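You operate a simulated robot arm through the tools that you are given. There is no shell and no other tool. Be economical: measure what you need, move in short steps, check, and stop when the job is done.

The job below is to be done with a simulated two-armed robot. You get a single attempt, and the scene is never put back.

Task
Pick up the short flat mop with one hand, pass it to the other hand and put it on the top of the steel cabinet with a window.

The check looks at the end state, three seconds after you hand in, the way a careful person would. Anything else that was tipped, shoved, dropped, spilled or broken makes it a failure.

Robot
Two 7-joint arms with two-finger parallel grippers on one trunk, on a base that drives. Base frame: it is fixed to the floor where the robot stands at the start and does not move with it; the origin is under the middle of the robot, x ahead of it, y to its left, z up. Readings come in m, rad, newtons and seconds.
The left shoulder is at the start at [0.071, 0.156, 1.33], the right one opposite. With the tool pointing down near the work surface each hand reaches from about 0.1 to 0.42 m from the robot's upright axis, wherever it stands, measured 20 degrees to its own side. Places, roughly: top of the steel cabinet with a window [0.5, 0.9, 1.3]. Payload 3.91 kg a hand.
The TCP of each hand is the grasp point between the finger pads, 0.03 m short of the fingertips. In the tool frame z runs along the fingers and y along their closing line. The gripper opens to 0.11 m. The fingers are 0.02 m wide and 0.01 m thick; the gripper's body (0.048 by 0.112 m) begins 0.055 m behind the TCP.
Orientation is that of the tool frame in the base frame, as a unit quaternion [x, y, z, w]. With the fingers straight down and closing along the base's y, the tool's x points along the base's -x, its y along +y and its z along -z.

Tools
- The arms move only by the tool play_rows. It takes "left_motion", "right_motion" or both (then of equal length, played together; a hand with none holds still); each is one flat list of numbers, 6 for each row, row after row: the shift along the tool's x, y, z in units of 30 mm (1.0 is 30 mm), then the turn, a rotation vector about the tool's x, y, z in units of 4 degrees (1.0 is 4 degrees). In form: [dx, dy, dz, ax, ay, az, dx, dy, dz, ax, ay, az, ...]. A call has 1 to 8 rows; each row shifts and turns the commanded pose from where the row before left it, along the tool's axes as they then stand. "left_fingers" and "right_fingers" are, for a hand that has rows, the opening, from 0 (shut) to 1 (fully open), set as the call begins (left out, the last holds). A call with a number of a shift or a turn outside -1 to 1 is refused whole. A row lasts 0.2 s, in which the tool goes at most 0.05 m and 0.15 rad; a call with a longer step from one row to the next is refused whole, and so is a gripper value outside its range. Where a pose cannot be reached the arm comes as near as it can. A force on the tool above 40 N (or 10 N above the force at the start of the call, whichever is more), or a blocked arm, ends the call early, and 0.2 s more pass. The fingers move at their own pace (about 0.108 m/s each) and stop on an object; they squeeze with about 38 N. The grip force told is the motor's: it shows also when the fingers shut on nothing. Time passes only in rows, and 0.2 s behind the last, so rows that do not move let the fingers close. It gives the time, the measured TCP pose, the force on the tool (base axes), the opening and the grip force at its end, in the units of the frame above (readings bear some noise), with the torque about the TCP (base axes, N m) and any sound that the robot's microphone picked up.
- Cameras (640 x 400 px; columns grow to the right, rows downward): "scene" is now at [0.1309, 0.0479, 1.5765]; the picture's right is [0.51, -0.86, -0.00], its down [-0.34, -0.20, -0.92] and it looks along [0.79, 0.47, -0.40] (base axes); focal length 214 px, centre (320, 200). "left" rides on the left gripper at [0.072, -0.017, -0.103] in its tool frame; the picture's right is [0.23, 0.97, 0.00], its down [-0.76, 0.18, -0.62] and it looks along [-0.61, 0.14, 0.78] (tool axes); focal length 222 px, centre (320, 200). "right" rides on the right gripper at [0.072, 0.017, -0.103] in its tool frame; the picture's right is [-0.23, 0.97, 0.00], its down [-0.76, -0.18, -0.62] and it looks along [-0.61, -0.14, 0.78] (tool axes); focal length 222 px, centre (320, 200). There is no depth. A picture from a camera that has moved, and an enlarged one, comes with that camera's place and axes in the base frame and with its lens.
- capture(camera): a new picture of that camera. The clock stands still meanwhile.
- raise_lower(by): slides the trunk up (or, below 0, down) by that many m; the arms and the scene camera ride with it, the base frame stays. It gives what a move gives, with no picture.
- steer(legs): drives the robot by 1 to 6 legs, each [ahead, left, turn to the left] in m, m and rad, along the robot's own axes; the way and the turn of a leg run together, so that a leg with both is an arc; at most 1.5 m and 3.142 rad a leg. The arms and the cameras ride along, it lands a little off, and it stops where it bumps. It gives what a move gives.
- aim_head(pan, tilt): turns the head with the scene camera to pan (to the left, within 1.501 rad either way) and tilt (down, from -0.506 to 1.204), counted from straight ahead of the robot. It gives what a move gives.
- inspect(camera, box): a new picture of the part [left, top, right, bottom] of that camera's present view, enlarged. The clock stands still meanwhile.
- finish_job(): hands the job in; it is judged then, once.

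Go step by step. Nothing tells you exact positions but the pictures and the camera data: compare them with the known pose of the tool, close in by small moves and look again before you grip or let go. The budget is 120 turns and 100 pictures, counting those below and the enlarged ones. Unless the task says otherwise, let go and move clear before handing in, and close with one line.

The tools are called after "Call:" as name(argument=value, ...) on one line, values as JSON. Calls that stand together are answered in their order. play_rows: Moves the arms, as the interface text tells. Its arguments: {"type":"object","properties":{"left_motion":{"type":"array"},"left_fingers":{"type":"number"},"right_motion":{"type":"array"},"right_fingers":{"type":"number"}},"required":[]} The other tools are called the same way: raise_lower (by) slides the trunk up or down; steer (legs) drives the base; aim_head (pan, tilt) turns the head that bears the scene camera; capture (camera) takes a picture; inspect (camera, box) takes an enlarged picture of a part of a camera's view; finish_job () hands the job in.

At the start:

```text
clock: 0.0
left_tcp_pos: [0.5864, 0.6644, 1.753]
left_orientation: [0.001, 1.0, 0.001, 0.0]
left_contact_force: [-0.4, -0.1, 0.3]
left_torque: [-0.01, 0.01, 0.01]
left_grip_width: 0.11
left_finger_force: 0.0
right_tcp_pos: [0.7808, 0.1032, 1.763]
right_orientation: [0.001, 1.0, 0.0, 0.0]
right_contact_force: [-0.2, 0.3, 0.4]
right_torque: [0.0, 0.01, -0.01]
right_grip_width: 0.11
right_finger_force: 0.1
trunk travel left (down, up): [-0.775, 0.165]
robot x, y, heading: [0.0023, -0.0007, 0.0]
head pan, tilt: [0.539, 0.408]
```

scene: 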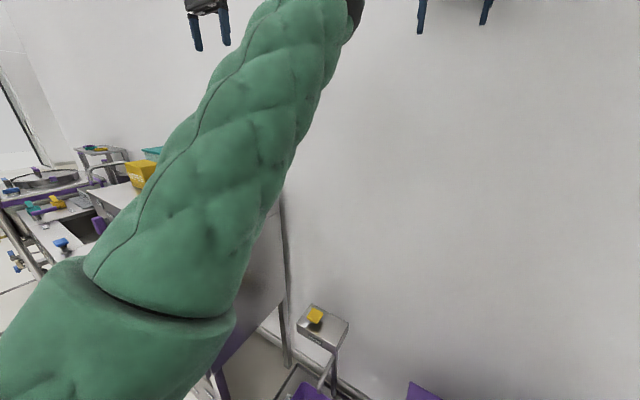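
right: 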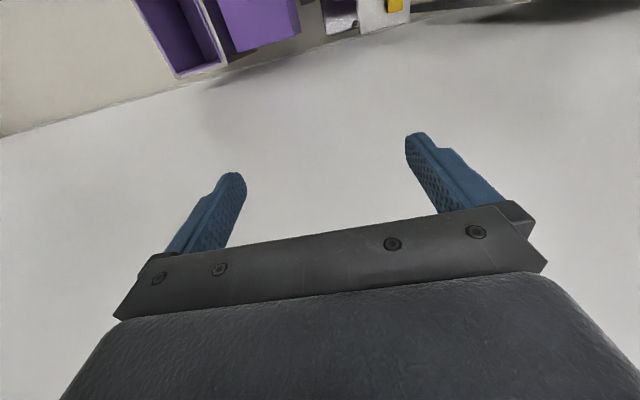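
left: 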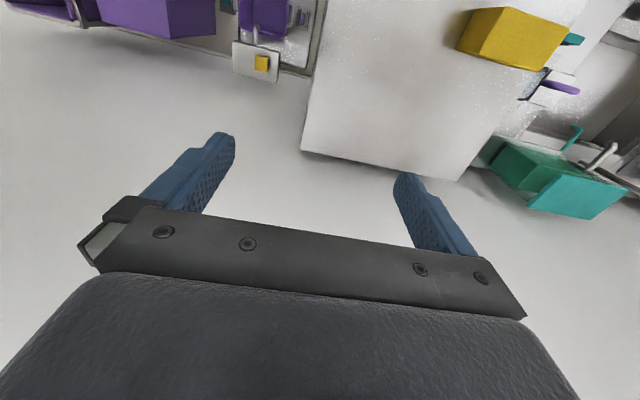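

The left arm hides much of the scene, so I look around with the head first.

Call:
aim_head(pan=1.2, tilt=0.4)

Call:
capture(camera="scene")

Call:
aim_head(pan=-0.4, tilt=0.6)

Call:
capture(camera="scene")

Call:
aim_head(pan=-1.4, tilt=0.5)

Call:
capture(camera="scene")

```text
clock: 1.0
left_tcp_pos: [0.5862, 0.6637, 1.7534]
left_orientation: [0.001, 1.0, 0.0, 0.0]
left_contact_force: [-0.4, -1.0, -0.2]
left_torque: [0.04, -0.02, 0.01]
left_grip_width: 0.1098
left_finger_force: 0.0
right_tcp_pos: [0.7799, 0.1038, 1.7625]
right_orientation: [0.0, 1.0, -0.001, 0.001]
right_contact_force: [-1.0, -1.3, 0.3]
right_torque: [0.02, -0.02, -0.02]
right_grip_width: 0.1099
right_finger_force: 0.1
trunk travel left (down, up): [-0.775, 0.165]
robot x, y, heading: [-0.0005, -0.0026, -0.002]
head pan, tilt: [1.201, 0.4]
```

```text
96 pictures are left
camera scene: at [0.0851, 0.0868, 1.5773], right [0.93, -0.36, 0.0], down [-0.14, -0.36, -0.92], along [0.33, 0.86, -0.39], focal length 214 px, centre (320, 200)
```

scene: 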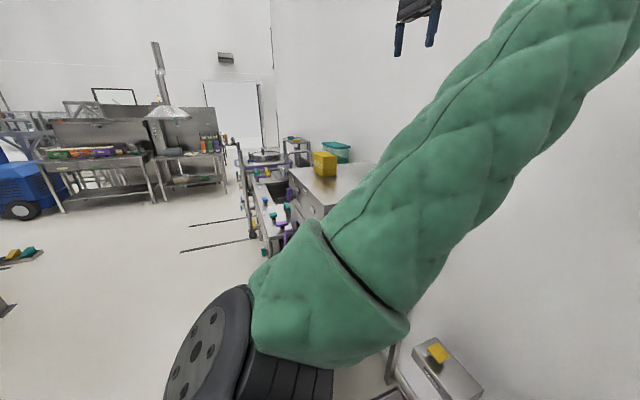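

```text
clock: 2.7
left_tcp_pos: [0.5865, 0.6637, 1.7537]
left_orientation: [0.0, 1.0, 0.001, 0.0]
left_contact_force: [0.1, -0.4, -0.3]
left_torque: [-0.02, -0.04, 0.01]
left_grip_width: 0.11
left_finger_force: 0.0
right_tcp_pos: [0.7809, 0.103, 1.7636]
right_orientation: [0.0, 1.0, 0.0, 0.0]
right_contact_force: [0.7, -0.6, -0.9]
right_torque: [-0.01, 0.01, 0.01]
right_grip_width: 0.1101
right_finger_force: 0.0
trunk travel left (down, up): [-0.775, 0.165]
robot x, y, heading: [-0.001, 0.0005, -0.003]
head pan, tilt: [-0.4, 0.6]
```

```text
95 pictures are left
camera scene: at [0.1329, -0.0339, 1.559], right [-0.39, -0.92, 0.0], down [-0.52, 0.22, -0.82], along [0.76, -0.32, -0.57], focal length 214 px, centre (320, 200)
```

scene: 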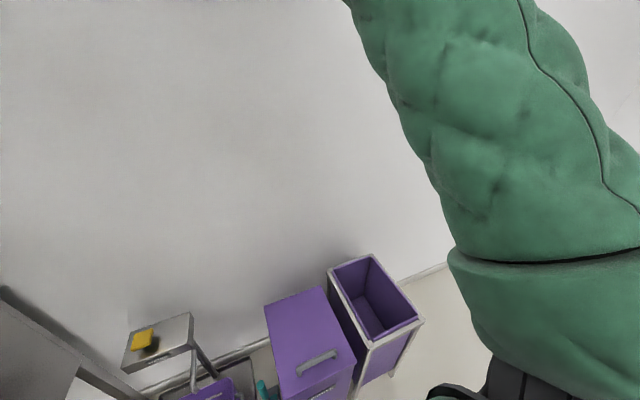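

```text
clock: 4.0
left_tcp_pos: [0.5864, 0.6634, 1.7532]
left_orientation: [0.0, 1.0, 0.0, 0.0]
left_contact_force: [-0.1, 1.0, 0.4]
left_torque: [0.02, 0.03, -0.04]
left_grip_width: 0.11
left_finger_force: 0.0
right_tcp_pos: [0.7813, 0.1023, 1.7627]
right_orientation: [-0.001, 1.0, 0.0, 0.0]
right_contact_force: [-0.6, 0.8, 0.6]
right_torque: [-0.01, 0.0, 0.01]
right_grip_width: 0.1099
right_finger_force: 0.0
trunk travel left (down, up): [-0.775, 0.165]
robot x, y, heading: [-0.0033, 0.0008, -0.001]
head pan, tilt: [-1.4, 0.499]
```

```text
94 pictures are left
camera scene: at [0.0671, -0.0892, 1.5681], right [-0.99, -0.17, 0.0], down [-0.08, 0.47, -0.88], along [0.15, -0.87, -0.48], focal length 214 px, centre (320, 200)
```

scene: 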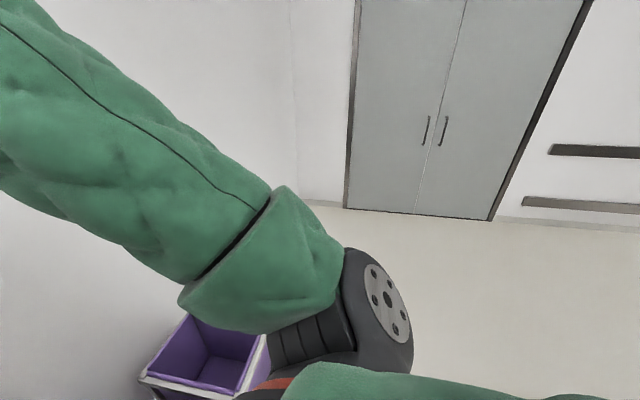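

I see the purple bins and a small steel stand ahead, and the cabinet with a yellow box to the front left. The mop is not found yet, so I look lower and further left.

Call:
aim_head(pan=0.0, tilt=1.1)

Call:
capture(camera="scene")

Call:
aim_head(pan=0.45, tilt=0.95)

Call:
capture(camera="scene")

Call:
aim_head(pan=1.5, tilt=0.9)

Call:
capture(camera="scene")

```text
clock: 5.5
left_tcp_pos: [0.5874, 0.6633, 1.7528]
left_orientation: [0.0, 1.0, 0.0, 0.001]
left_contact_force: [0.7, 0.0, -0.3]
left_torque: [0.02, -0.01, 0.01]
left_grip_width: 0.11
left_finger_force: 0.1
right_tcp_pos: [0.7808, 0.1023, 1.7622]
right_orientation: [0.0, 1.0, 0.0, 0.0]
right_contact_force: [-0.1, 0.2, 0.3]
right_torque: [0.02, 0.02, 0.01]
right_grip_width: 0.11
right_finger_force: 0.0
trunk travel left (down, up): [-0.775, 0.165]
robot x, y, heading: [-0.0022, -0.0027, 0.001]
head pan, tilt: [0.0, 1.1]
```

```text
93 pictures are left
camera scene: at [0.1146, 0.0004, 1.5204], right [0.0, -1.0, 0.0], down [-0.89, 0.0, -0.45], along [0.45, 0.0, -0.89], focal length 214 px, centre (320, 200)
```

scene: 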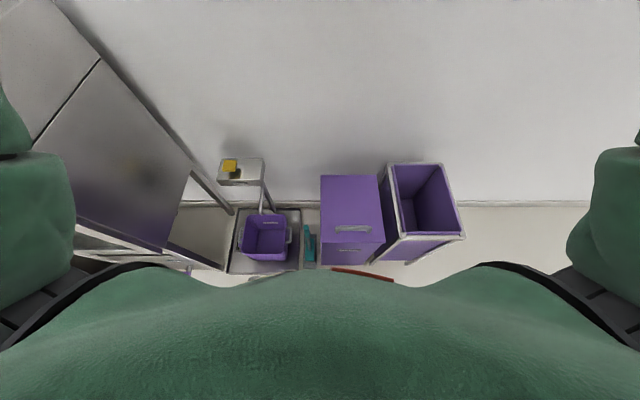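

```text
clock: 6.4
left_tcp_pos: [0.587, 0.6643, 1.7525]
left_orientation: [0.0, 1.0, 0.0, -0.001]
left_contact_force: [-0.6, 0.2, -0.2]
left_torque: [0.0, 0.03, -0.01]
left_grip_width: 0.1104
left_finger_force: 0.1
right_tcp_pos: [0.781, 0.1039, 1.7635]
right_orientation: [-0.001, 1.0, 0.0, 0.001]
right_contact_force: [-1.0, -0.2, -0.6]
right_torque: [0.0, -0.01, -0.01]
right_grip_width: 0.1099
right_finger_force: 0.1
trunk travel left (down, up): [-0.775, 0.165]
robot x, y, heading: [0.0005, -0.0004, 0.0]
head pan, tilt: [0.45, 0.949]
```

```text
92 pictures are left
camera scene: at [0.117, 0.032, 1.5306], right [0.43, -0.9, 0.0], down [-0.73, -0.35, -0.58], along [0.52, 0.25, -0.81], focal length 214 px, centre (320, 200)
```

scene: 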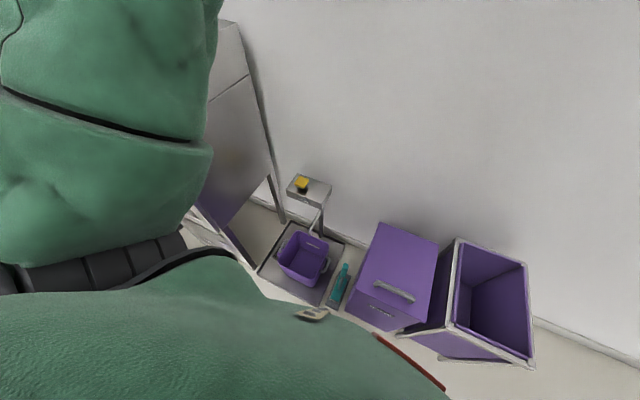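

```text
clock: 7.7
left_tcp_pos: [0.5868, 0.6622, 1.7535]
left_orientation: [0.0, 1.0, 0.001, 0.0]
left_contact_force: [-0.3, 0.3, 1.4]
left_torque: [0.0, 0.02, 0.01]
left_grip_width: 0.11
left_finger_force: 0.1
right_tcp_pos: [0.7807, 0.1036, 1.7631]
right_orientation: [0.0, 1.0, 0.0, 0.0]
right_contact_force: [1.0, 0.5, -0.3]
right_torque: [0.0, 0.01, -0.01]
right_grip_width: 0.1098
right_finger_force: 0.1
trunk travel left (down, up): [-0.775, 0.165]
robot x, y, heading: [-0.0004, 0.0, 0.002]
head pan, tilt: [1.499, 0.901]
```

```text
91 pictures are left
camera scene: at [0.057, 0.0757, 1.5343], right [1.0, -0.07, 0.0], down [-0.06, -0.78, -0.62], along [0.04, 0.62, -0.78], focal length 214 px, centre (320, 200)
```

scene: 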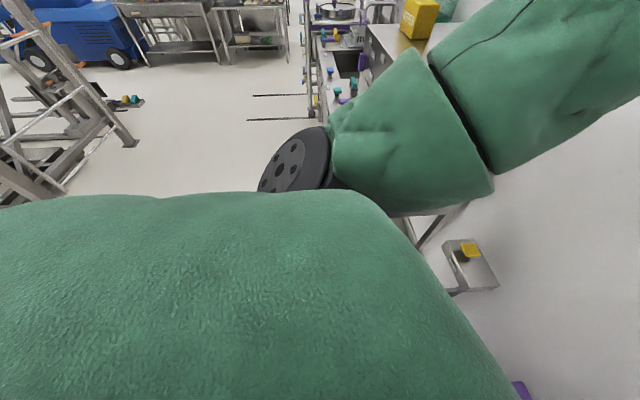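

A teal item stands or lies beside the purple bucket. I zoom in on it and on the cabinet area.

Call:
inspect(camera="left", box=[200, 0, 640, 275])

Call:
aim_head(pan=0.15, tilt=1.0)

Call:
inspect(camera="scene", box=[160, 130, 480, 330])

Call:
aim_head(pan=1.5, tilt=0.3)

Call:
inspect(camera="scene", box=[160, 100, 480, 300])

```text
1.45 times, centred on (420, 138) of left
camera zoom: at [0.5148, 0.6476, 1.857], right [-0.23, 0.97, 0.0], down [0.76, 0.18, 0.62], along [0.61, 0.14, -0.78], focal length 323 px, centre (174, 291)
```

zoom: 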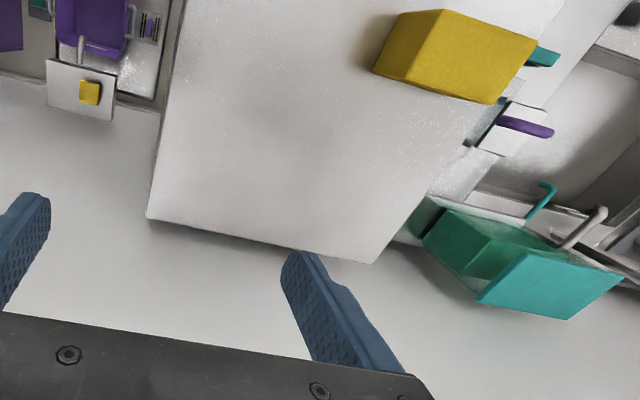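

```text
clock: 9.2
left_tcp_pos: [0.5865, 0.6639, 1.7533]
left_orientation: [0.0, 1.0, 0.0, 0.001]
left_contact_force: [-0.1, -0.1, 0.0]
left_torque: [0.0, 0.04, 0.0]
left_grip_width: 0.1099
left_finger_force: 0.1
right_tcp_pos: [0.7799, 0.1029, 1.7628]
right_orientation: [0.0, 1.0, 0.0, 0.0]
right_contact_force: [-0.1, -0.7, 0.4]
right_torque: [0.0, -0.04, -0.03]
right_grip_width: 0.1099
right_finger_force: 0.0
trunk travel left (down, up): [-0.775, 0.165]
robot x, y, heading: [-0.0039, -0.001, -0.004]
head pan, tilt: [0.15, 1.0]
```

```text
2.00 times, centred on (320, 230) of scene
camera zoom: at [0.1204, 0.0109, 1.527], right [0.15, -0.99, 0.0], down [-0.83, -0.13, -0.54], along [0.53, 0.08, -0.84], focal length 429 px, centre (320, 140)
```

zoom: 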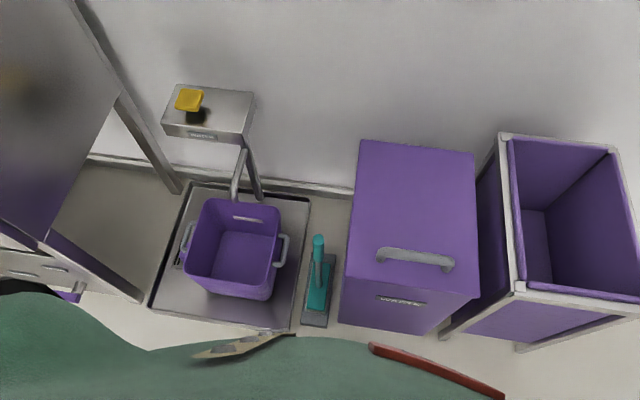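

```text
clock: 10.7
left_tcp_pos: [0.5861, 0.6637, 1.7534]
left_orientation: [0.0, 1.0, 0.0, 0.0]
left_contact_force: [0.2, -1.0, 0.6]
left_torque: [0.01, 0.01, -0.03]
left_grip_width: 0.11
left_finger_force: 0.1
right_tcp_pos: [0.7812, 0.1028, 1.7632]
right_orientation: [0.0, 1.0, 0.0, 0.0]
right_contact_force: [0.1, 0.3, -0.1]
right_torque: [0.01, 0.03, 0.02]
right_grip_width: 0.1102
right_finger_force: 0.0
trunk travel left (down, up): [-0.775, 0.165]
robot x, y, heading: [-0.0016, -0.0013, -0.0]
head pan, tilt: [1.499, 0.3]
```

```text
2.00 times, centred on (320, 200) of scene
camera zoom: at [0.0583, 0.0936, 1.5865], right [1.0, -0.07, 0.0], down [-0.02, -0.3, -0.96], along [0.07, 0.95, -0.3], focal length 429 px, centre (320, 200)
```

zoom: 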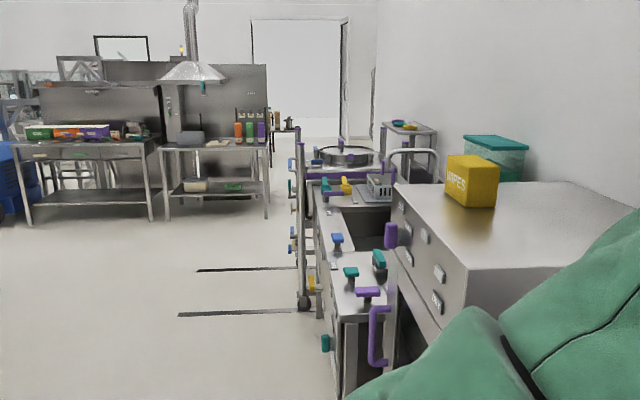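

The teal tool with the grey base between the bucket and the purple bin looks like the mop, standing on the floor. The cabinet top spans about x 0.2–0.79, y 0.66–1.13, with a wipes box near its left back. I drive back to get room and a better view.

Call:
steer(legs=[[-0.5, 0, 0]])

Call:
aim_head(pan=0.0, tilt=0.75)

Call:
capture(camera="scene")

Call:
inspect(camera="scene", box=[240, 120, 400, 220])

```text
clock: 13.6
left_tcp_pos: [0.0865, 0.6657, 1.7516]
left_orientation: [-0.002, 1.0, 0.0, 0.0]
left_contact_force: [0.3, -0.2, -1.3]
left_torque: [0.0, 0.04, -0.03]
left_grip_width: 0.11
left_finger_force: 0.0
right_tcp_pos: [0.2848, 0.1062, 1.7621]
right_orientation: [-0.003, 1.0, -0.001, -0.001]
right_contact_force: [-0.4, -0.3, -0.5]
right_torque: [0.02, 0.03, -0.01]
right_grip_width: 0.11
right_finger_force: 0.0
trunk travel left (down, up): [-0.775, 0.165]
robot x, y, heading: [-0.4971, -0.0029, 0.005]
head pan, tilt: [1.499, 0.3]
```

```text
clock: 15.2
left_tcp_pos: [0.0855, 0.6655, 1.7533]
left_orientation: [-0.002, 1.0, 0.0, 0.001]
left_contact_force: [-0.1, -0.8, -0.1]
left_torque: [0.02, -0.01, 0.01]
left_grip_width: 0.1097
left_finger_force: 0.1
right_tcp_pos: [0.2832, 0.1062, 1.7633]
right_orientation: [-0.003, 1.0, 0.001, 0.001]
right_contact_force: [-0.5, -0.5, 0.1]
right_torque: [0.02, 0.01, 0.0]
right_grip_width: 0.11
right_finger_force: 0.0
trunk travel left (down, up): [-0.775, 0.165]
robot x, y, heading: [-0.4989, 0.0, 0.006]
head pan, tilt: [0.0, 0.75]
```

```text
87 pictures are left
camera scene: at [-0.3628, 0.0, 1.5461], right [0.01, -1.0, 0.0], down [-0.68, 0.0, -0.73], along [0.73, 0.0, -0.68], focal length 214 px, centre (320, 200)
```

scene: 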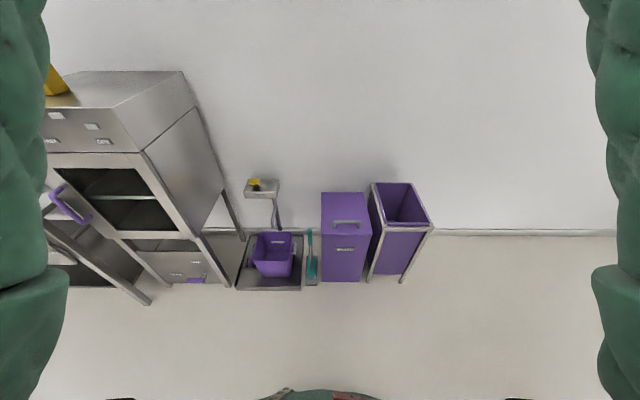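

```text
4.00 times, centred on (320, 170) of scene
camera zoom: at [-0.3628, 0.0, 1.5461], right [0.01, -1.0, 0.0], down [-0.68, 0.0, -0.73], along [0.73, 0.0, -0.68], focal length 858 px, centre (320, 320)
```

zoom: 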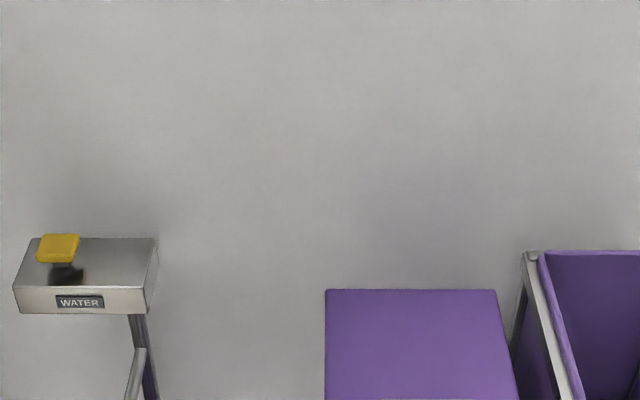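

Call:
inspect(camera="scene", box=[270, 220, 370, 295])

Call:
inspect(camera="scene", box=[40, 60, 260, 300])

```text
5.33 times, centred on (320, 258) of scene
camera zoom: at [-0.3628, 0.0, 1.5461], right [0.01, -1.0, 0.0], down [-0.68, 0.0, -0.73], along [0.73, 0.0, -0.68], focal length 1144 px, centre (320, -107)
```

zoom: 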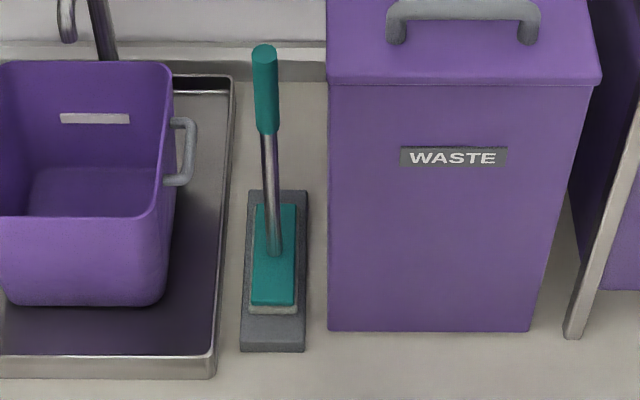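

```text
1.67 times, centred on (150, 180) of scene
camera zoom: at [-0.3628, 0.0, 1.5461], right [0.01, -1.0, 0.0], down [-0.68, 0.0, -0.73], along [0.73, 0.0, -0.68], focal length 358 px, centre (603, 233)
```

zoom: 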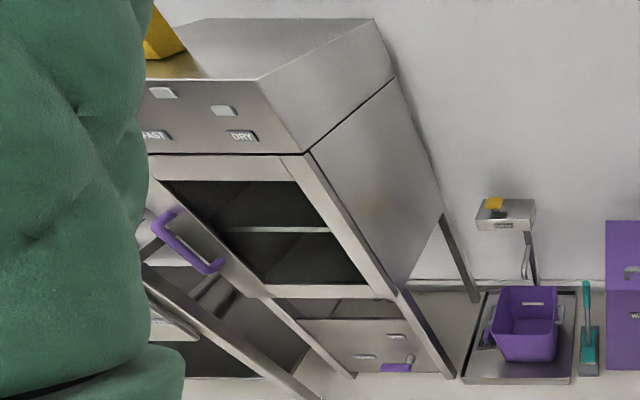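

The mop is clear now: grey pad, teal plate, steel stick at about (0.487, 0.065), and a teal grip from about z 0.34 to 0.51. My plan is for the right hand to take the grip's low part horizontally, then the left to take its top from above, since that suits the cabinet height. I reshape the arms here in the open first.

Call:
play_rows(right_motion=[1, -0.4, 1, 0, 0, 0, 1, -0.4, 1, 0, 0, 0, 1, -0.4, 1, 0, 0, 0, 1, -0.4, 1, 0, 0, 0, 1, -0.4, 1, 0, 0, 0, 1, -0.4, 1, 0, 0, 0, 1, -0.4, 1, 0, 0, 0, 1, -0.4, 1, 0, 0, 0], left_motion=[1, -1, 0.5, 0, 0, 0, 1, -1, 0.5, 0, 0, 0, 1, -1, 0.5, 0, 0, 0, 1, -1, 0.5, 0, 0, 0, 1, -1, 0.5, 0, 0, 0, 1, -1, 0.5, 0, 0, 0, 1, -1, 0.5, 0, 0, 0, 1, -1, 0.5, 0, 0, 0])

Call:
capture(camera="scene")

```text
clock: 16.7
left_tcp_pos: [-0.1015, 0.4839, 1.6618]
left_orientation: [-0.001, 1.0, 0.003, 0.001]
left_contact_force: [0.5, -0.2, -0.7]
left_torque: [0.0, 0.0, 0.01]
left_grip_width: 0.1102
left_finger_force: 0.2
left hand out of reach, approached as far as the arm can: row 6, 7
right_tcp_pos: [0.1042, 0.0281, 1.5783]
right_orientation: [0.005, 1.0, 0.005, -0.002]
right_contact_force: [18.9, -2.7, 12.5]
right_torque: [0.34, 3.0, -0.03]
right_grip_width: 0.1099
right_finger_force: 0.0
trunk travel left (down, up): [-0.775, 0.165]
robot x, y, heading: [-0.498, -0.0023, 0.009]
head pan, tilt: [0.0, 0.75]
stopped in row 7 (right hand): the force on the tool passed its limit at 138 N (the readings are from after the stop); the commanded pose is now the measured one
```

```text
83 pictures are left
camera scene: at [-0.3628, -0.0013, 1.5462], right [0.01, -1.0, 0.0], down [-0.68, 0.0, -0.73], along [0.73, 0.0, -0.68], focal length 214 px, centre (320, 200)
```

scene: 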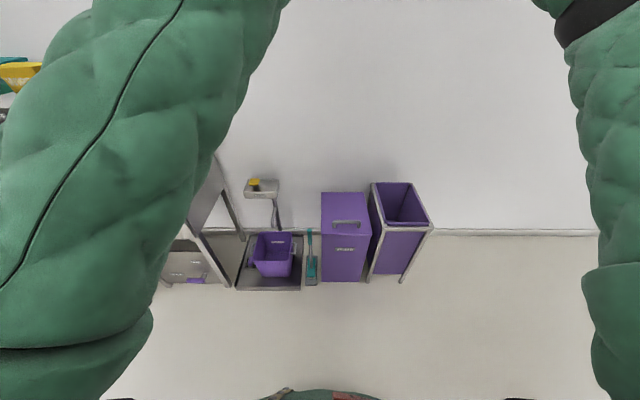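

The right hand met something after pulling back. I look at both hands to see what.

Call:
aim_head(pan=0.0, tilt=-0.3)

Call:
capture(camera="scene")

Call:
capture(camera="right")

```text
clock: 18.0
left_tcp_pos: [-0.1013, 0.4858, 1.6613]
left_orientation: [-0.001, 1.0, 0.001, 0.0]
left_contact_force: [-0.3, -0.1, -0.8]
left_torque: [-0.01, 0.0, -0.02]
left_grip_width: 0.1101
left_finger_force: 0.0
right_tcp_pos: [0.1028, 0.029, 1.579]
right_orientation: [0.006, 1.0, 0.004, -0.002]
right_contact_force: [53.9, -1.9, 33.3]
right_torque: [0.59, 8.05, -0.42]
right_grip_width: 0.1102
right_finger_force: 0.0
trunk travel left (down, up): [-0.775, 0.165]
robot x, y, heading: [-0.497, -0.0031, 0.004]
head pan, tilt: [0.0, -0.3]
```

```text
82 pictures are left
camera scene: at [-0.3669, -0.0002, 1.6396], right [0.01, -1.0, 0.0], down [0.29, 0.0, -0.96], along [0.96, 0.01, 0.29], focal length 214 px, centre (320, 200)
```

scene: 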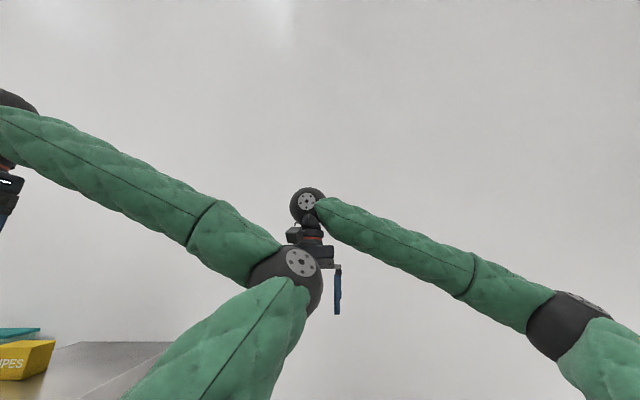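

```text
81 pictures are left
camera right: at [0.0311, 0.0463, 1.6822], right [0.24, 0.97, 0.01], down [0.76, -0.19, 0.62], along [0.6, -0.14, -0.78], focal length 222 px, centre (320, 200)
```

right: 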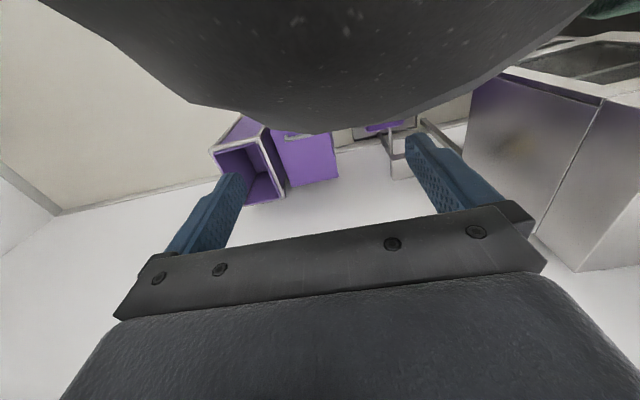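

The left elbow folds inward to the centre and the right hand leaned on it. I back the right hand off ahead and to the right, then move the left hand forward again to swing its elbow out.

Call:
play_rows(right_motion=[-1, -0.3, 0, 0, 0, 0, -1, -0.5, 0, 0, 0, 0, -1, -1, 0, 0, 0, 0, -1, -1, 0, 0, 0, 0, -0.5, -1, 0, 0, 0, 0, 0, -1, 0, 0, 0, 0, 0, -1, 0, 0, 0, 0, 0, -1, 0, 0, 0, 0])

Call:
play_rows(left_motion=[-1, 0, 0, 0, 0, 0, -1, 0, 0, 0, 0, 0, -1, -0.5, 0, 0, 0, 0, -1, -0.5, 0, 0, 0, 0, -1, -0.5, 0, 0, 0, 0, -1, -0.5, 0, 0, 0, 0, -1, -0.5, 0, 0, 0, 0, -1, -0.5, 0, 0, 0, 0])

Call:
capture(camera="scene")

```text
clock: 19.8
left_tcp_pos: [-0.1023, 0.4828, 1.6607]
left_orientation: [-0.002, 1.0, 0.002, 0.0]
left_contact_force: [-0.3, -0.7, 0.1]
left_torque: [0.01, -0.01, -0.03]
left_grip_width: 0.1101
left_finger_force: 0.1
right_tcp_pos: [0.2344, -0.177, 1.577]
right_orientation: [0.005, 1.0, 0.004, -0.001]
right_contact_force: [-0.3, 0.7, 0.3]
right_torque: [-0.03, 0.01, 0.01]
right_grip_width: 0.1101
right_finger_force: 0.2
trunk travel left (down, up): [-0.775, 0.165]
robot x, y, heading: [-0.4994, -0.0016, -0.001]
head pan, tilt: [0.0, -0.3]
```

```text
clock: 21.6
left_tcp_pos: [0.1406, 0.481, 1.6622]
left_orientation: [-0.002, 1.0, 0.003, 0.0]
left_contact_force: [0.4, 0.2, 0.6]
left_torque: [0.0, -0.02, 0.03]
left_grip_width: 0.11
left_finger_force: 0.0
left hand out of reach, approached as far as the arm can: row 1, 2, 3, 4, 5, 6, 7, 8
right_tcp_pos: [0.2359, -0.1773, 1.5758]
right_orientation: [0.005, 1.0, 0.004, -0.002]
right_contact_force: [-0.4, 0.2, 0.0]
right_torque: [0.0, 0.03, 0.01]
right_grip_width: 0.1103
right_finger_force: 0.0
trunk travel left (down, up): [-0.775, 0.165]
robot x, y, heading: [-0.5002, 0.001, -0.001]
head pan, tilt: [0.0, -0.3]
```

```text
80 pictures are left
camera scene: at [-0.3663, -0.0008, 1.6396], right [0.01, -1.0, 0.0], down [0.29, 0.0, -0.96], along [0.96, 0.01, 0.29], focal length 214 px, centre (320, 200)
```

scene: 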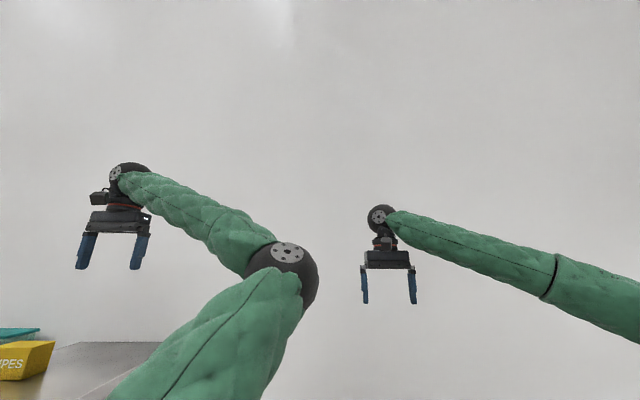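

The left arm is limited in its elbow-in shape. I move its hand down and forward, nearly stretching it, to get the elbow to change over.

Call:
play_rows(left_motion=[-0.5, 0, 1, 0, 0, 0, -0.5, 0, 1, 0, 0, 0, -0.5, 0, 1, 0, 0, 0, -0.5, 0, 1, 0, 0, 0, -0.5, 0, 1, 0, 0, 0, -0.5, 0, 1, 0, 0, 0, -0.5, 0, 1, 0, 0, 0, -0.5, 0, 1, 0, 0, 0])

Call:
play_rows(left_motion=[-0.5, 0, 1, 0, 0, 0, -0.5, 0, 1, 0, 0, 0, -0.5, 0, 1, 0, 0, 0, -0.5, 0, 1, 0, 0, 0, -0.5, 0, 1, 0, 0, 0, -0.5, 0, 1, 0, 0, 0, -0.5, 0, 1, 0, 0, 0, -0.5, 0, 1, 0, 0, 0])

Call:
aim_head(pan=0.3, tilt=0.3)

Call:
capture(camera="scene")

```text
clock: 23.4
left_tcp_pos: [0.259, 0.4841, 1.4203]
left_orientation: [-0.002, 1.0, 0.002, 0.0]
left_contact_force: [1.2, -0.7, 0.0]
left_torque: [-0.03, -0.01, 0.0]
left_grip_width: 0.1101
left_finger_force: 0.1
right_tcp_pos: [0.237, -0.1747, 1.5758]
right_orientation: [0.006, 1.0, 0.005, -0.002]
right_contact_force: [0.0, -1.0, -0.6]
right_torque: [0.03, 0.02, -0.04]
right_grip_width: 0.1101
right_finger_force: 0.0
trunk travel left (down, up): [-0.775, 0.165]
robot x, y, heading: [-0.4976, -0.0016, 0.006]
head pan, tilt: [0.0, -0.3]
```

```text
clock: 25.2
left_tcp_pos: [0.3778, 0.4847, 1.18]
left_orientation: [-0.002, 1.0, 0.002, 0.0]
left_contact_force: [0.8, 0.1, 0.1]
left_torque: [0.01, 0.02, 0.02]
left_grip_width: 0.1101
left_finger_force: 0.1
right_tcp_pos: [0.2361, -0.1742, 1.5766]
right_orientation: [0.007, 1.0, 0.004, -0.002]
right_contact_force: [1.0, -0.1, 0.5]
right_torque: [-0.02, -0.01, 0.0]
right_grip_width: 0.1101
right_finger_force: 0.0
trunk travel left (down, up): [-0.775, 0.165]
robot x, y, heading: [-0.4969, -0.0013, 0.003]
head pan, tilt: [0.0, -0.3]
```

```text
clock: 26.2
left_tcp_pos: [0.3772, 0.4844, 1.1812]
left_orientation: [-0.001, 1.0, 0.001, 0.0]
left_contact_force: [0.2, 0.0, -0.3]
left_torque: [-0.02, 0.01, -0.02]
left_grip_width: 0.1101
left_finger_force: 0.1
right_tcp_pos: [0.2355, -0.1761, 1.576]
right_orientation: [0.005, 1.0, 0.004, -0.001]
right_contact_force: [0.8, 0.1, 0.5]
right_torque: [0.01, 0.02, 0.0]
right_grip_width: 0.11
right_finger_force: 0.1
trunk travel left (down, up): [-0.775, 0.165]
robot x, y, heading: [-0.4987, -0.002, 0.008]
head pan, tilt: [0.3, 0.3]
```

```text
79 pictures are left
camera scene: at [-0.3563, 0.0272, 1.5865], right [0.3, -0.95, 0.0], down [-0.28, -0.09, -0.96], along [0.91, 0.29, -0.3], focal length 214 px, centre (320, 200)
```

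scene: 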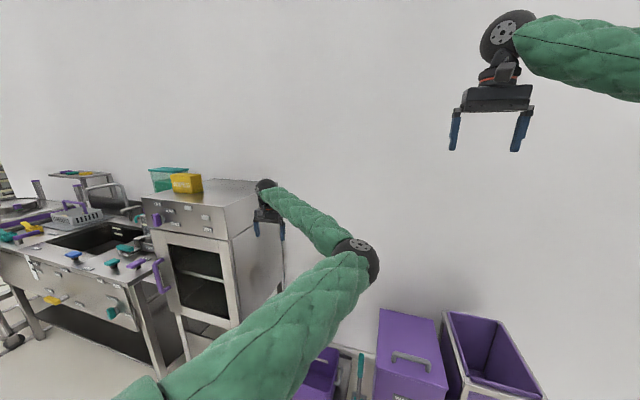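

The elbow still bends inward, only mildly. I try moving this hand inward from here.

Call:
play_rows(left_motion=[-1, 0, 0, 0, 0, 0, -1, 0, 0, 0, 0, 0, 0, -1, 0, 0, 0, 0, 0, -1, 0, 0, 0, 0, 0, -1, 0, 0, 0, 0, 0, -1, 0, 0, 0, 0, 0, -1, 0, 0, 0, 0, 0, -1, 0, 0, 0, 0])

Call:
capture(camera="scene")

```text
clock: 28.0
left_tcp_pos: [0.4424, 0.3068, 1.1806]
left_orientation: [-0.002, 1.0, 0.003, 0.0]
left_contact_force: [0.3, 0.1, 0.1]
left_torque: [0.01, 0.0, 0.01]
left_grip_width: 0.1101
left_finger_force: 0.1
left hand out of reach, approached as far as the arm can: row 8
right_tcp_pos: [0.2363, -0.176, 1.5775]
right_orientation: [0.005, 1.0, 0.005, -0.002]
right_contact_force: [0.0, -0.6, -0.2]
right_torque: [0.0, 0.01, 0.0]
right_grip_width: 0.1097
right_finger_force: 0.0
trunk travel left (down, up): [-0.775, 0.165]
robot x, y, heading: [-0.4942, 0.0052, 0.008]
head pan, tilt: [0.3, 0.3]
```

```text
78 pictures are left
camera scene: at [-0.3559, 0.0269, 1.5865], right [0.3, -0.95, 0.0], down [-0.28, -0.09, -0.95], along [0.91, 0.29, -0.3], focal length 214 px, centre (320, 200)
```

scene: 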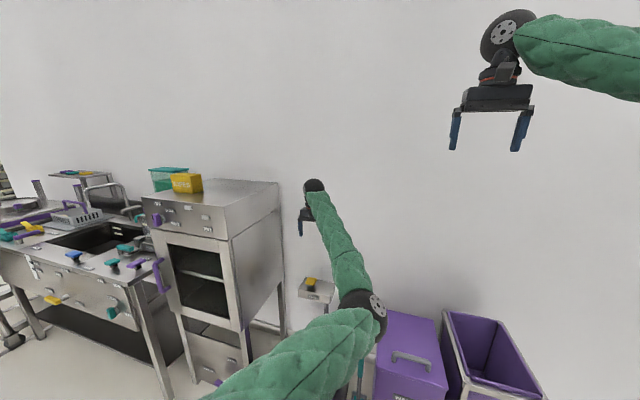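

The left hand cannot come to the midline, so I swap roles. The left hand will take the grip's top from above with the robot turned right, so its forearm runs over open floor, and the right will take the grip's low part horizontally and place it. First I put the left hand back to a comfortable pose and drive.

Call:
play_rows(left_motion=[0.33, 1, -0.36, 0, 0, 0, 0.33, 1, -0.36, 0, 0, 0, 0.33, 1, -0.36, 0, 0, 0, 0.33, 1, -0.36, 0, 0, 0, 0.33, 1, -0.36, 0, 0, 0, 0.33, 1, -0.36, 0, 0, 0])

Call:
steer(legs=[[-0.1, 0.25, 0], [0, 0, -0.7]])

Call:
capture(camera="left")

Call:
capture(camera="scene")

```text
clock: 29.4
left_tcp_pos: [0.3813, 0.4879, 1.2451]
left_orientation: [-0.001, 1.0, 0.002, 0.0]
left_contact_force: [0.2, 0.1, -0.4]
left_torque: [0.03, 0.0, 0.0]
left_grip_width: 0.1101
left_finger_force: 0.1
right_tcp_pos: [0.2352, -0.1753, 1.5767]
right_orientation: [0.006, 1.0, 0.003, -0.001]
right_contact_force: [-0.4, 0.3, -0.9]
right_torque: [-0.04, -0.01, -0.01]
right_grip_width: 0.1102
right_finger_force: 0.1
trunk travel left (down, up): [-0.775, 0.165]
robot x, y, heading: [-0.4976, -0.0018, 0.009]
head pan, tilt: [0.3, 0.3]
```

```text
clock: 30.8
left_tcp_pos: [0.3434, 0.5915, 1.2442]
left_orientation: [0.009, 1.0, -0.001, 0.001]
left_contact_force: [19.6, -31.5, -1.6]
left_torque: [1.69, 1.08, -0.86]
left_grip_width: 0.0955
left_finger_force: 0.0
right_tcp_pos: [0.1903, -0.0621, 1.5753]
right_orientation: [0.008, 1.0, 0.003, -0.001]
right_contact_force: [-0.6, 1.7, 1.2]
right_torque: [-0.08, -0.01, 0.0]
right_grip_width: 0.1097
right_finger_force: 0.0
trunk travel left (down, up): [-0.775, 0.165]
robot x, y, heading: [-0.5482, 0.1108, 0.001]
head pan, tilt: [0.3, 0.3]
stopped in leg 1: the force on the tool passed its limit at 56 N (the readings are from after the stop); the commanded pose is now the measured one
```

```text
77 pictures are left
camera left: at [0.2695, 0.5765, 1.3486], right [-0.21, 0.98, 0.0], down [0.76, 0.16, 0.62], along [0.61, 0.13, -0.78], focal length 222 px, centre (320, 200)
```

left: 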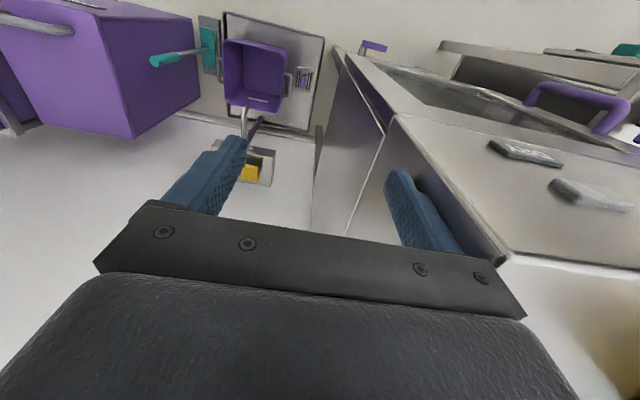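

```text
76 pictures are left
camera scene: at [-0.4021, 0.1447, 1.5865], right [0.3, -0.95, 0.0], down [-0.28, -0.09, -0.95], along [0.91, 0.28, -0.3], focal length 214 px, centre (320, 200)
```

scene: 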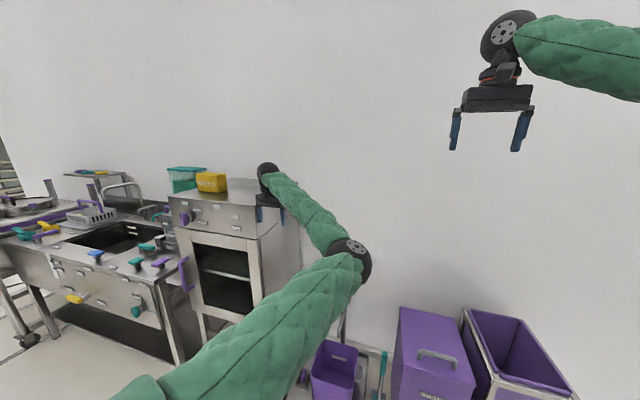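

I brushed the cabinet's side with the left hand, which was below its top. I drive right to free it, then back well away before moving left and turning.

Call:
steer(legs=[[0, -0.12, 0], [-0.15, 0, 0], [0, 0, -0.7]])

Call:
capture(camera="scene")

```text
clock: 34.8
left_tcp_pos: [0.2901, -0.205, 1.2467]
left_orientation: [0.345, 0.938, 0.002, 0.002]
left_contact_force: [-0.4, 0.2, 0.0]
left_torque: [-0.02, -0.03, 0.03]
left_grip_width: 0.11
left_finger_force: 0.1
right_tcp_pos: [-0.246, -0.6146, 1.5758]
right_orientation: [0.348, 0.938, 0.005, 0.0]
right_contact_force: [-0.2, 0.3, -0.3]
right_torque: [0.0, 0.02, -0.01]
right_grip_width: 0.11
right_finger_force: 0.0
trunk travel left (down, up): [-0.775, 0.165]
robot x, y, heading: [-0.6947, -0.01, -0.696]
head pan, tilt: [0.3, 0.3]
```

```text
75 pictures are left
camera scene: at [-0.5691, -0.0766, 1.5865], right [-0.38, -0.92, 0.0], down [-0.27, 0.11, -0.96], along [0.88, -0.36, -0.3], focal length 214 px, centre (320, 200)
```

scene: 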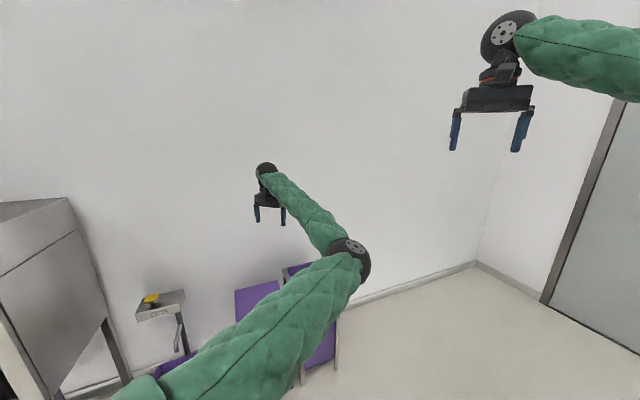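

Free of the cabinet. Now I slide the robot so the left hand comes over the mop.

Call:
steer(legs=[[-0.022, 0.333, 0]])

Call:
capture(camera="left")

Call:
aim_head(pan=0.5, tilt=0.6)

Call:
capture(camera="scene")

```text
clock: 37.0
left_tcp_pos: [0.4863, 0.0662, 1.2465]
left_orientation: [0.347, 0.938, 0.001, 0.001]
left_contact_force: [-0.3, 0.0, 0.6]
left_torque: [-0.04, 0.01, 0.0]
left_grip_width: 0.1099
left_finger_force: 0.1
right_tcp_pos: [-0.0491, -0.3423, 1.5752]
right_orientation: [0.347, 0.938, 0.004, -0.001]
right_contact_force: [-0.4, -0.3, 0.0]
right_torque: [0.03, 0.0, -0.02]
right_grip_width: 0.1099
right_finger_force: 0.0
trunk travel left (down, up): [-0.775, 0.165]
robot x, y, heading: [-0.4955, 0.2624, -0.693]
head pan, tilt: [0.3, 0.3]
```

```text
74 pictures are left
camera left: at [0.421, 0.1008, 1.3496], right [0.46, 0.89, 0.0], down [0.69, -0.36, 0.63], along [0.56, -0.29, -0.78], focal length 222 px, centre (320, 200)
```

left: 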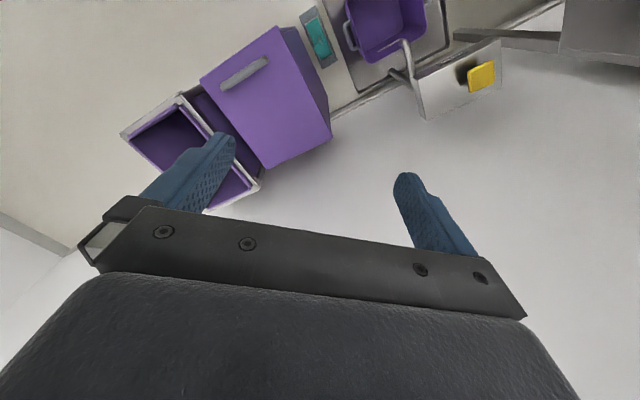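

```text
clock: 37.8
left_tcp_pos: [0.4873, 0.0653, 1.2461]
left_orientation: [0.345, 0.939, 0.0, 0.001]
left_contact_force: [0.1, -0.1, -0.2]
left_torque: [0.03, 0.02, -0.01]
left_grip_width: 0.11
left_finger_force: 0.0
right_tcp_pos: [-0.0491, -0.3414, 1.5751]
right_orientation: [0.348, 0.938, 0.004, 0.0]
right_contact_force: [0.2, -0.4, 1.0]
right_torque: [0.01, -0.03, 0.02]
right_grip_width: 0.1097
right_finger_force: 0.1
trunk travel left (down, up): [-0.775, 0.165]
robot x, y, heading: [-0.4976, 0.2614, -0.695]
head pan, tilt: [0.499, 0.6]
```

```text
73 pictures are left
camera scene: at [-0.3712, 0.214, 1.5591], right [-0.19, -0.98, 0.0], down [-0.55, 0.11, -0.83], along [0.81, -0.16, -0.56], focal length 214 px, centre (320, 200)
```

scene: 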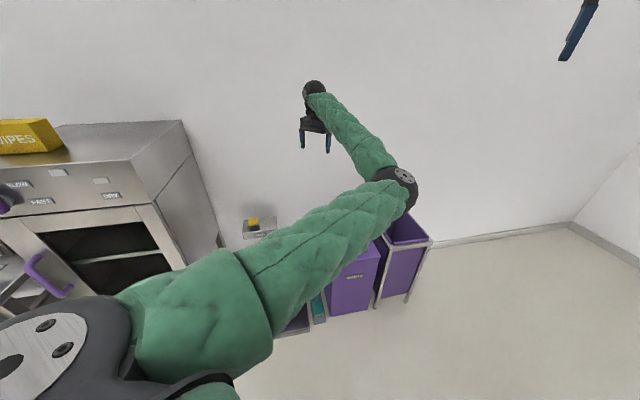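

The hand is above the mop, but the forearm would graze the purple bin's corner once lowered. I swing the robot 0.5 rad further right around the mop so the forearm comes in from the open side.

Call:
steer(legs=[[0, 0, -0.5], [-0.338, 0.363, 0]])

Call:
inspect(camera="left", box=[200, 0, 440, 150])

Call:
aim_head(pan=0.9, tilt=0.7)

Call:
capture(camera="scene")

```text
clock: 42.2
left_tcp_pos: [0.4838, 0.0625, 1.2453]
left_orientation: [0.568, 0.823, 0.001, 0.002]
left_contact_force: [-0.5, 0.3, 0.1]
left_torque: [-0.01, 0.01, -0.01]
left_grip_width: 0.1099
left_finger_force: 0.1
right_tcp_pos: [-0.1834, -0.0391, 1.575]
right_orientation: [0.57, 0.822, 0.004, 0.001]
right_contact_force: [0.4, -0.5, 0.0]
right_torque: [0.01, -0.03, -0.02]
right_grip_width: 0.11
right_finger_force: 0.1
trunk travel left (down, up): [-0.775, 0.165]
robot x, y, heading: [-0.2861, 0.7127, -1.199]
head pan, tilt: [0.499, 0.6]
```

```text
2.67 times, centred on (320, 75) of left
camera zoom: at [0.4418, 0.1249, 1.3494], right [0.83, 0.56, 0.0], down [0.43, -0.65, 0.63], along [0.35, -0.52, -0.78], focal length 592 px, centre (320, 533)
```

zoom: 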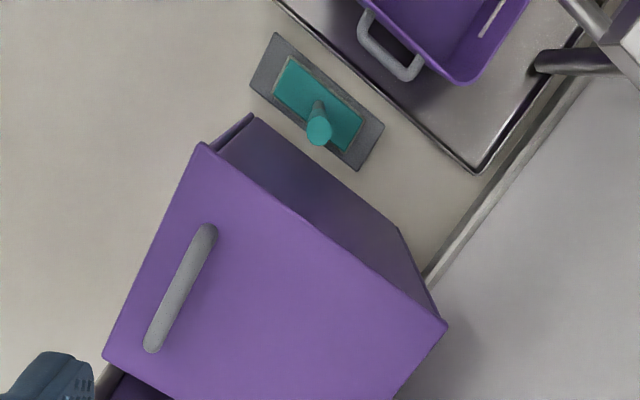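

```text
clock: 43.0
left_tcp_pos: [0.4824, 0.0621, 1.2462]
left_orientation: [0.567, 0.823, 0.001, 0.002]
left_contact_force: [-0.4, -0.8, 0.0]
left_torque: [0.02, 0.01, 0.04]
left_grip_width: 0.11
left_finger_force: 0.0
right_tcp_pos: [-0.1832, -0.0385, 1.5762]
right_orientation: [0.57, 0.822, 0.005, 0.001]
right_contact_force: [-0.2, 0.1, 0.6]
right_torque: [0.01, 0.01, -0.01]
right_grip_width: 0.1099
right_finger_force: 0.1
trunk travel left (down, up): [-0.775, 0.165]
robot x, y, heading: [-0.2866, 0.7111, -1.195]
head pan, tilt: [0.901, 0.7]
```

```text
71 pictures are left
camera scene: at [-0.1851, 0.637, 1.5504], right [-0.29, -0.96, 0.0], down [-0.62, 0.19, -0.76], along [0.73, -0.22, -0.64], focal length 214 px, centre (320, 200)
```

scene: 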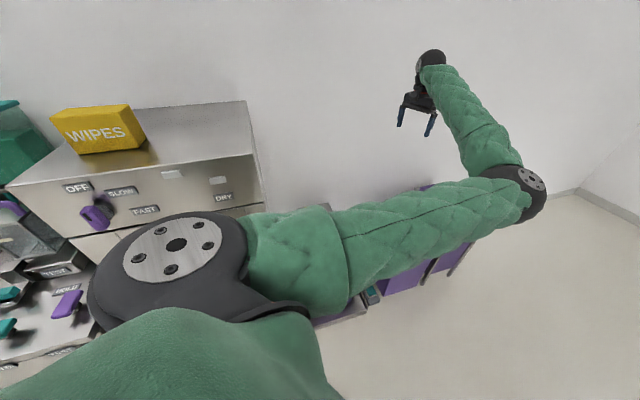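

The handle reads vertical at about (0.480, 0.070). I trim the hand by 8 mm and lower the trunk in steps.

Call:
play_rows(left_motion=[0.28, 0, 0, 0, 0, 0])

Call:
raise_lower(by=-0.55)

Call:
capture(camera="left")

Call:
capture(camera="scene")

```text
clock: 43.4
left_tcp_pos: [0.4807, 0.072, 1.2469]
left_orientation: [0.568, 0.823, 0.0, 0.001]
left_contact_force: [0.5, -0.2, 1.1]
left_torque: [-0.03, -0.02, 0.02]
left_grip_width: 0.1102
left_finger_force: 0.1
right_tcp_pos: [-0.1847, -0.037, 1.5752]
right_orientation: [0.57, 0.822, 0.004, 0.001]
right_contact_force: [0.6, 0.7, 0.8]
right_torque: [-0.04, 0.02, -0.01]
right_grip_width: 0.1098
right_finger_force: 0.0
trunk travel left (down, up): [-0.775, 0.165]
robot x, y, heading: [-0.2888, 0.7112, -1.201]
head pan, tilt: [0.901, 0.7]
```

```text
refused: -0.55 is not a number from -0.4 to 0.4
```

```text
70 pictures are left
camera left: at [0.4389, 0.1339, 1.3497], right [0.83, 0.56, 0.0], down [0.43, -0.65, 0.63], along [0.35, -0.52, -0.78], focal length 222 px, centre (320, 200)
```

left: 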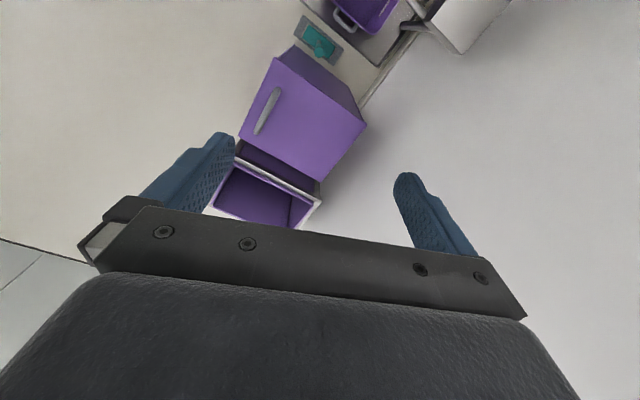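

```text
69 pictures are left
camera scene: at [-0.1852, 0.6378, 1.5505], right [-0.29, -0.96, 0.0], down [-0.62, 0.19, -0.76], along [0.73, -0.22, -0.64], focal length 214 px, centre (320, 200)
```

scene: 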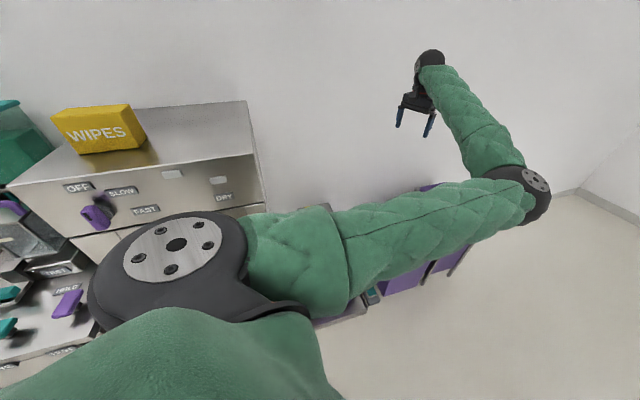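

Call:
raise_lower(by=-0.35)

Call:
raise_lower(by=-0.22)

Call:
capture(camera="left")

Call:
capture(camera="scene")

```text
clock: 46.9
left_tcp_pos: [0.4792, 0.0713, 0.8974]
left_orientation: [0.568, 0.823, 0.0, 0.002]
left_contact_force: [0.5, 0.1, 0.1]
left_torque: [0.0, 0.02, 0.03]
left_grip_width: 0.1101
left_finger_force: 0.1
right_tcp_pos: [-0.1836, -0.0369, 1.2272]
right_orientation: [0.57, 0.822, 0.005, 0.001]
right_contact_force: [0.2, 0.1, 0.6]
right_torque: [0.01, 0.0, 0.0]
right_grip_width: 0.1102
right_finger_force: 0.1
trunk travel left (down, up): [-0.425, 0.515]
robot x, y, heading: [-0.2852, 0.7101, -1.195]
head pan, tilt: [0.901, 0.7]
```

```text
clock: 49.2
left_tcp_pos: [0.4795, 0.0697, 0.6759]
left_orientation: [0.568, 0.823, 0.001, 0.001]
left_contact_force: [-0.2, -0.5, -0.2]
left_torque: [0.02, 0.03, -0.01]
left_grip_width: 0.1099
left_finger_force: 0.0
right_tcp_pos: [-0.1836, -0.0384, 1.004]
right_orientation: [0.57, 0.822, 0.004, 0.001]
right_contact_force: [-0.4, -0.2, 0.6]
right_torque: [0.02, 0.01, 0.03]
right_grip_width: 0.11
right_finger_force: 0.1
trunk travel left (down, up): [-0.205, 0.735]
robot x, y, heading: [-0.2879, 0.7109, -1.195]
head pan, tilt: [0.901, 0.7]
```

```text
68 pictures are left
camera left: at [0.4388, 0.1337, 0.7798], right [0.83, 0.56, 0.0], down [0.43, -0.65, 0.63], along [0.35, -0.52, -0.78], focal length 222 px, centre (320, 200)
```

left: 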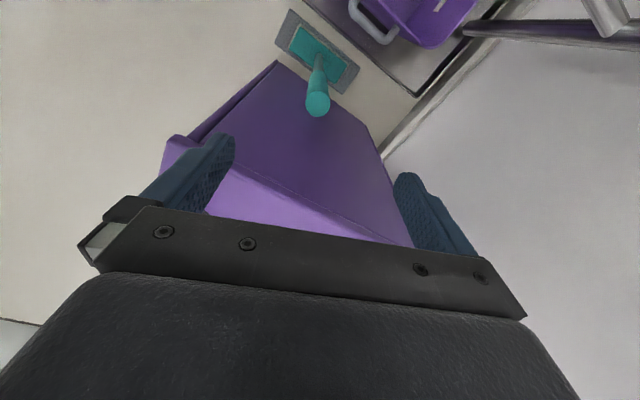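

```text
67 pictures are left
camera scene: at [-0.1851, 0.6378, 0.9805], right [-0.29, -0.96, 0.0], down [-0.62, 0.19, -0.76], along [0.73, -0.22, -0.64], focal length 214 px, centre (320, 200)
```

scene: 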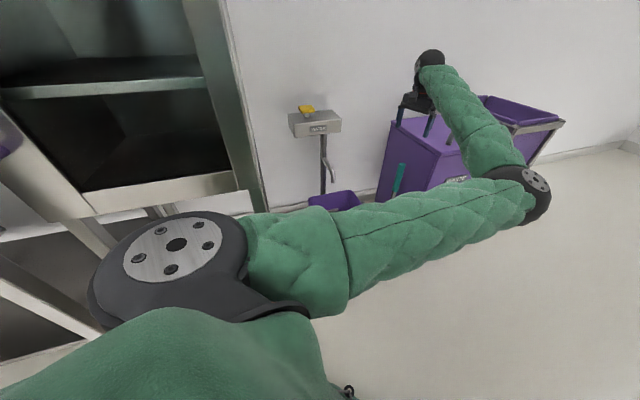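

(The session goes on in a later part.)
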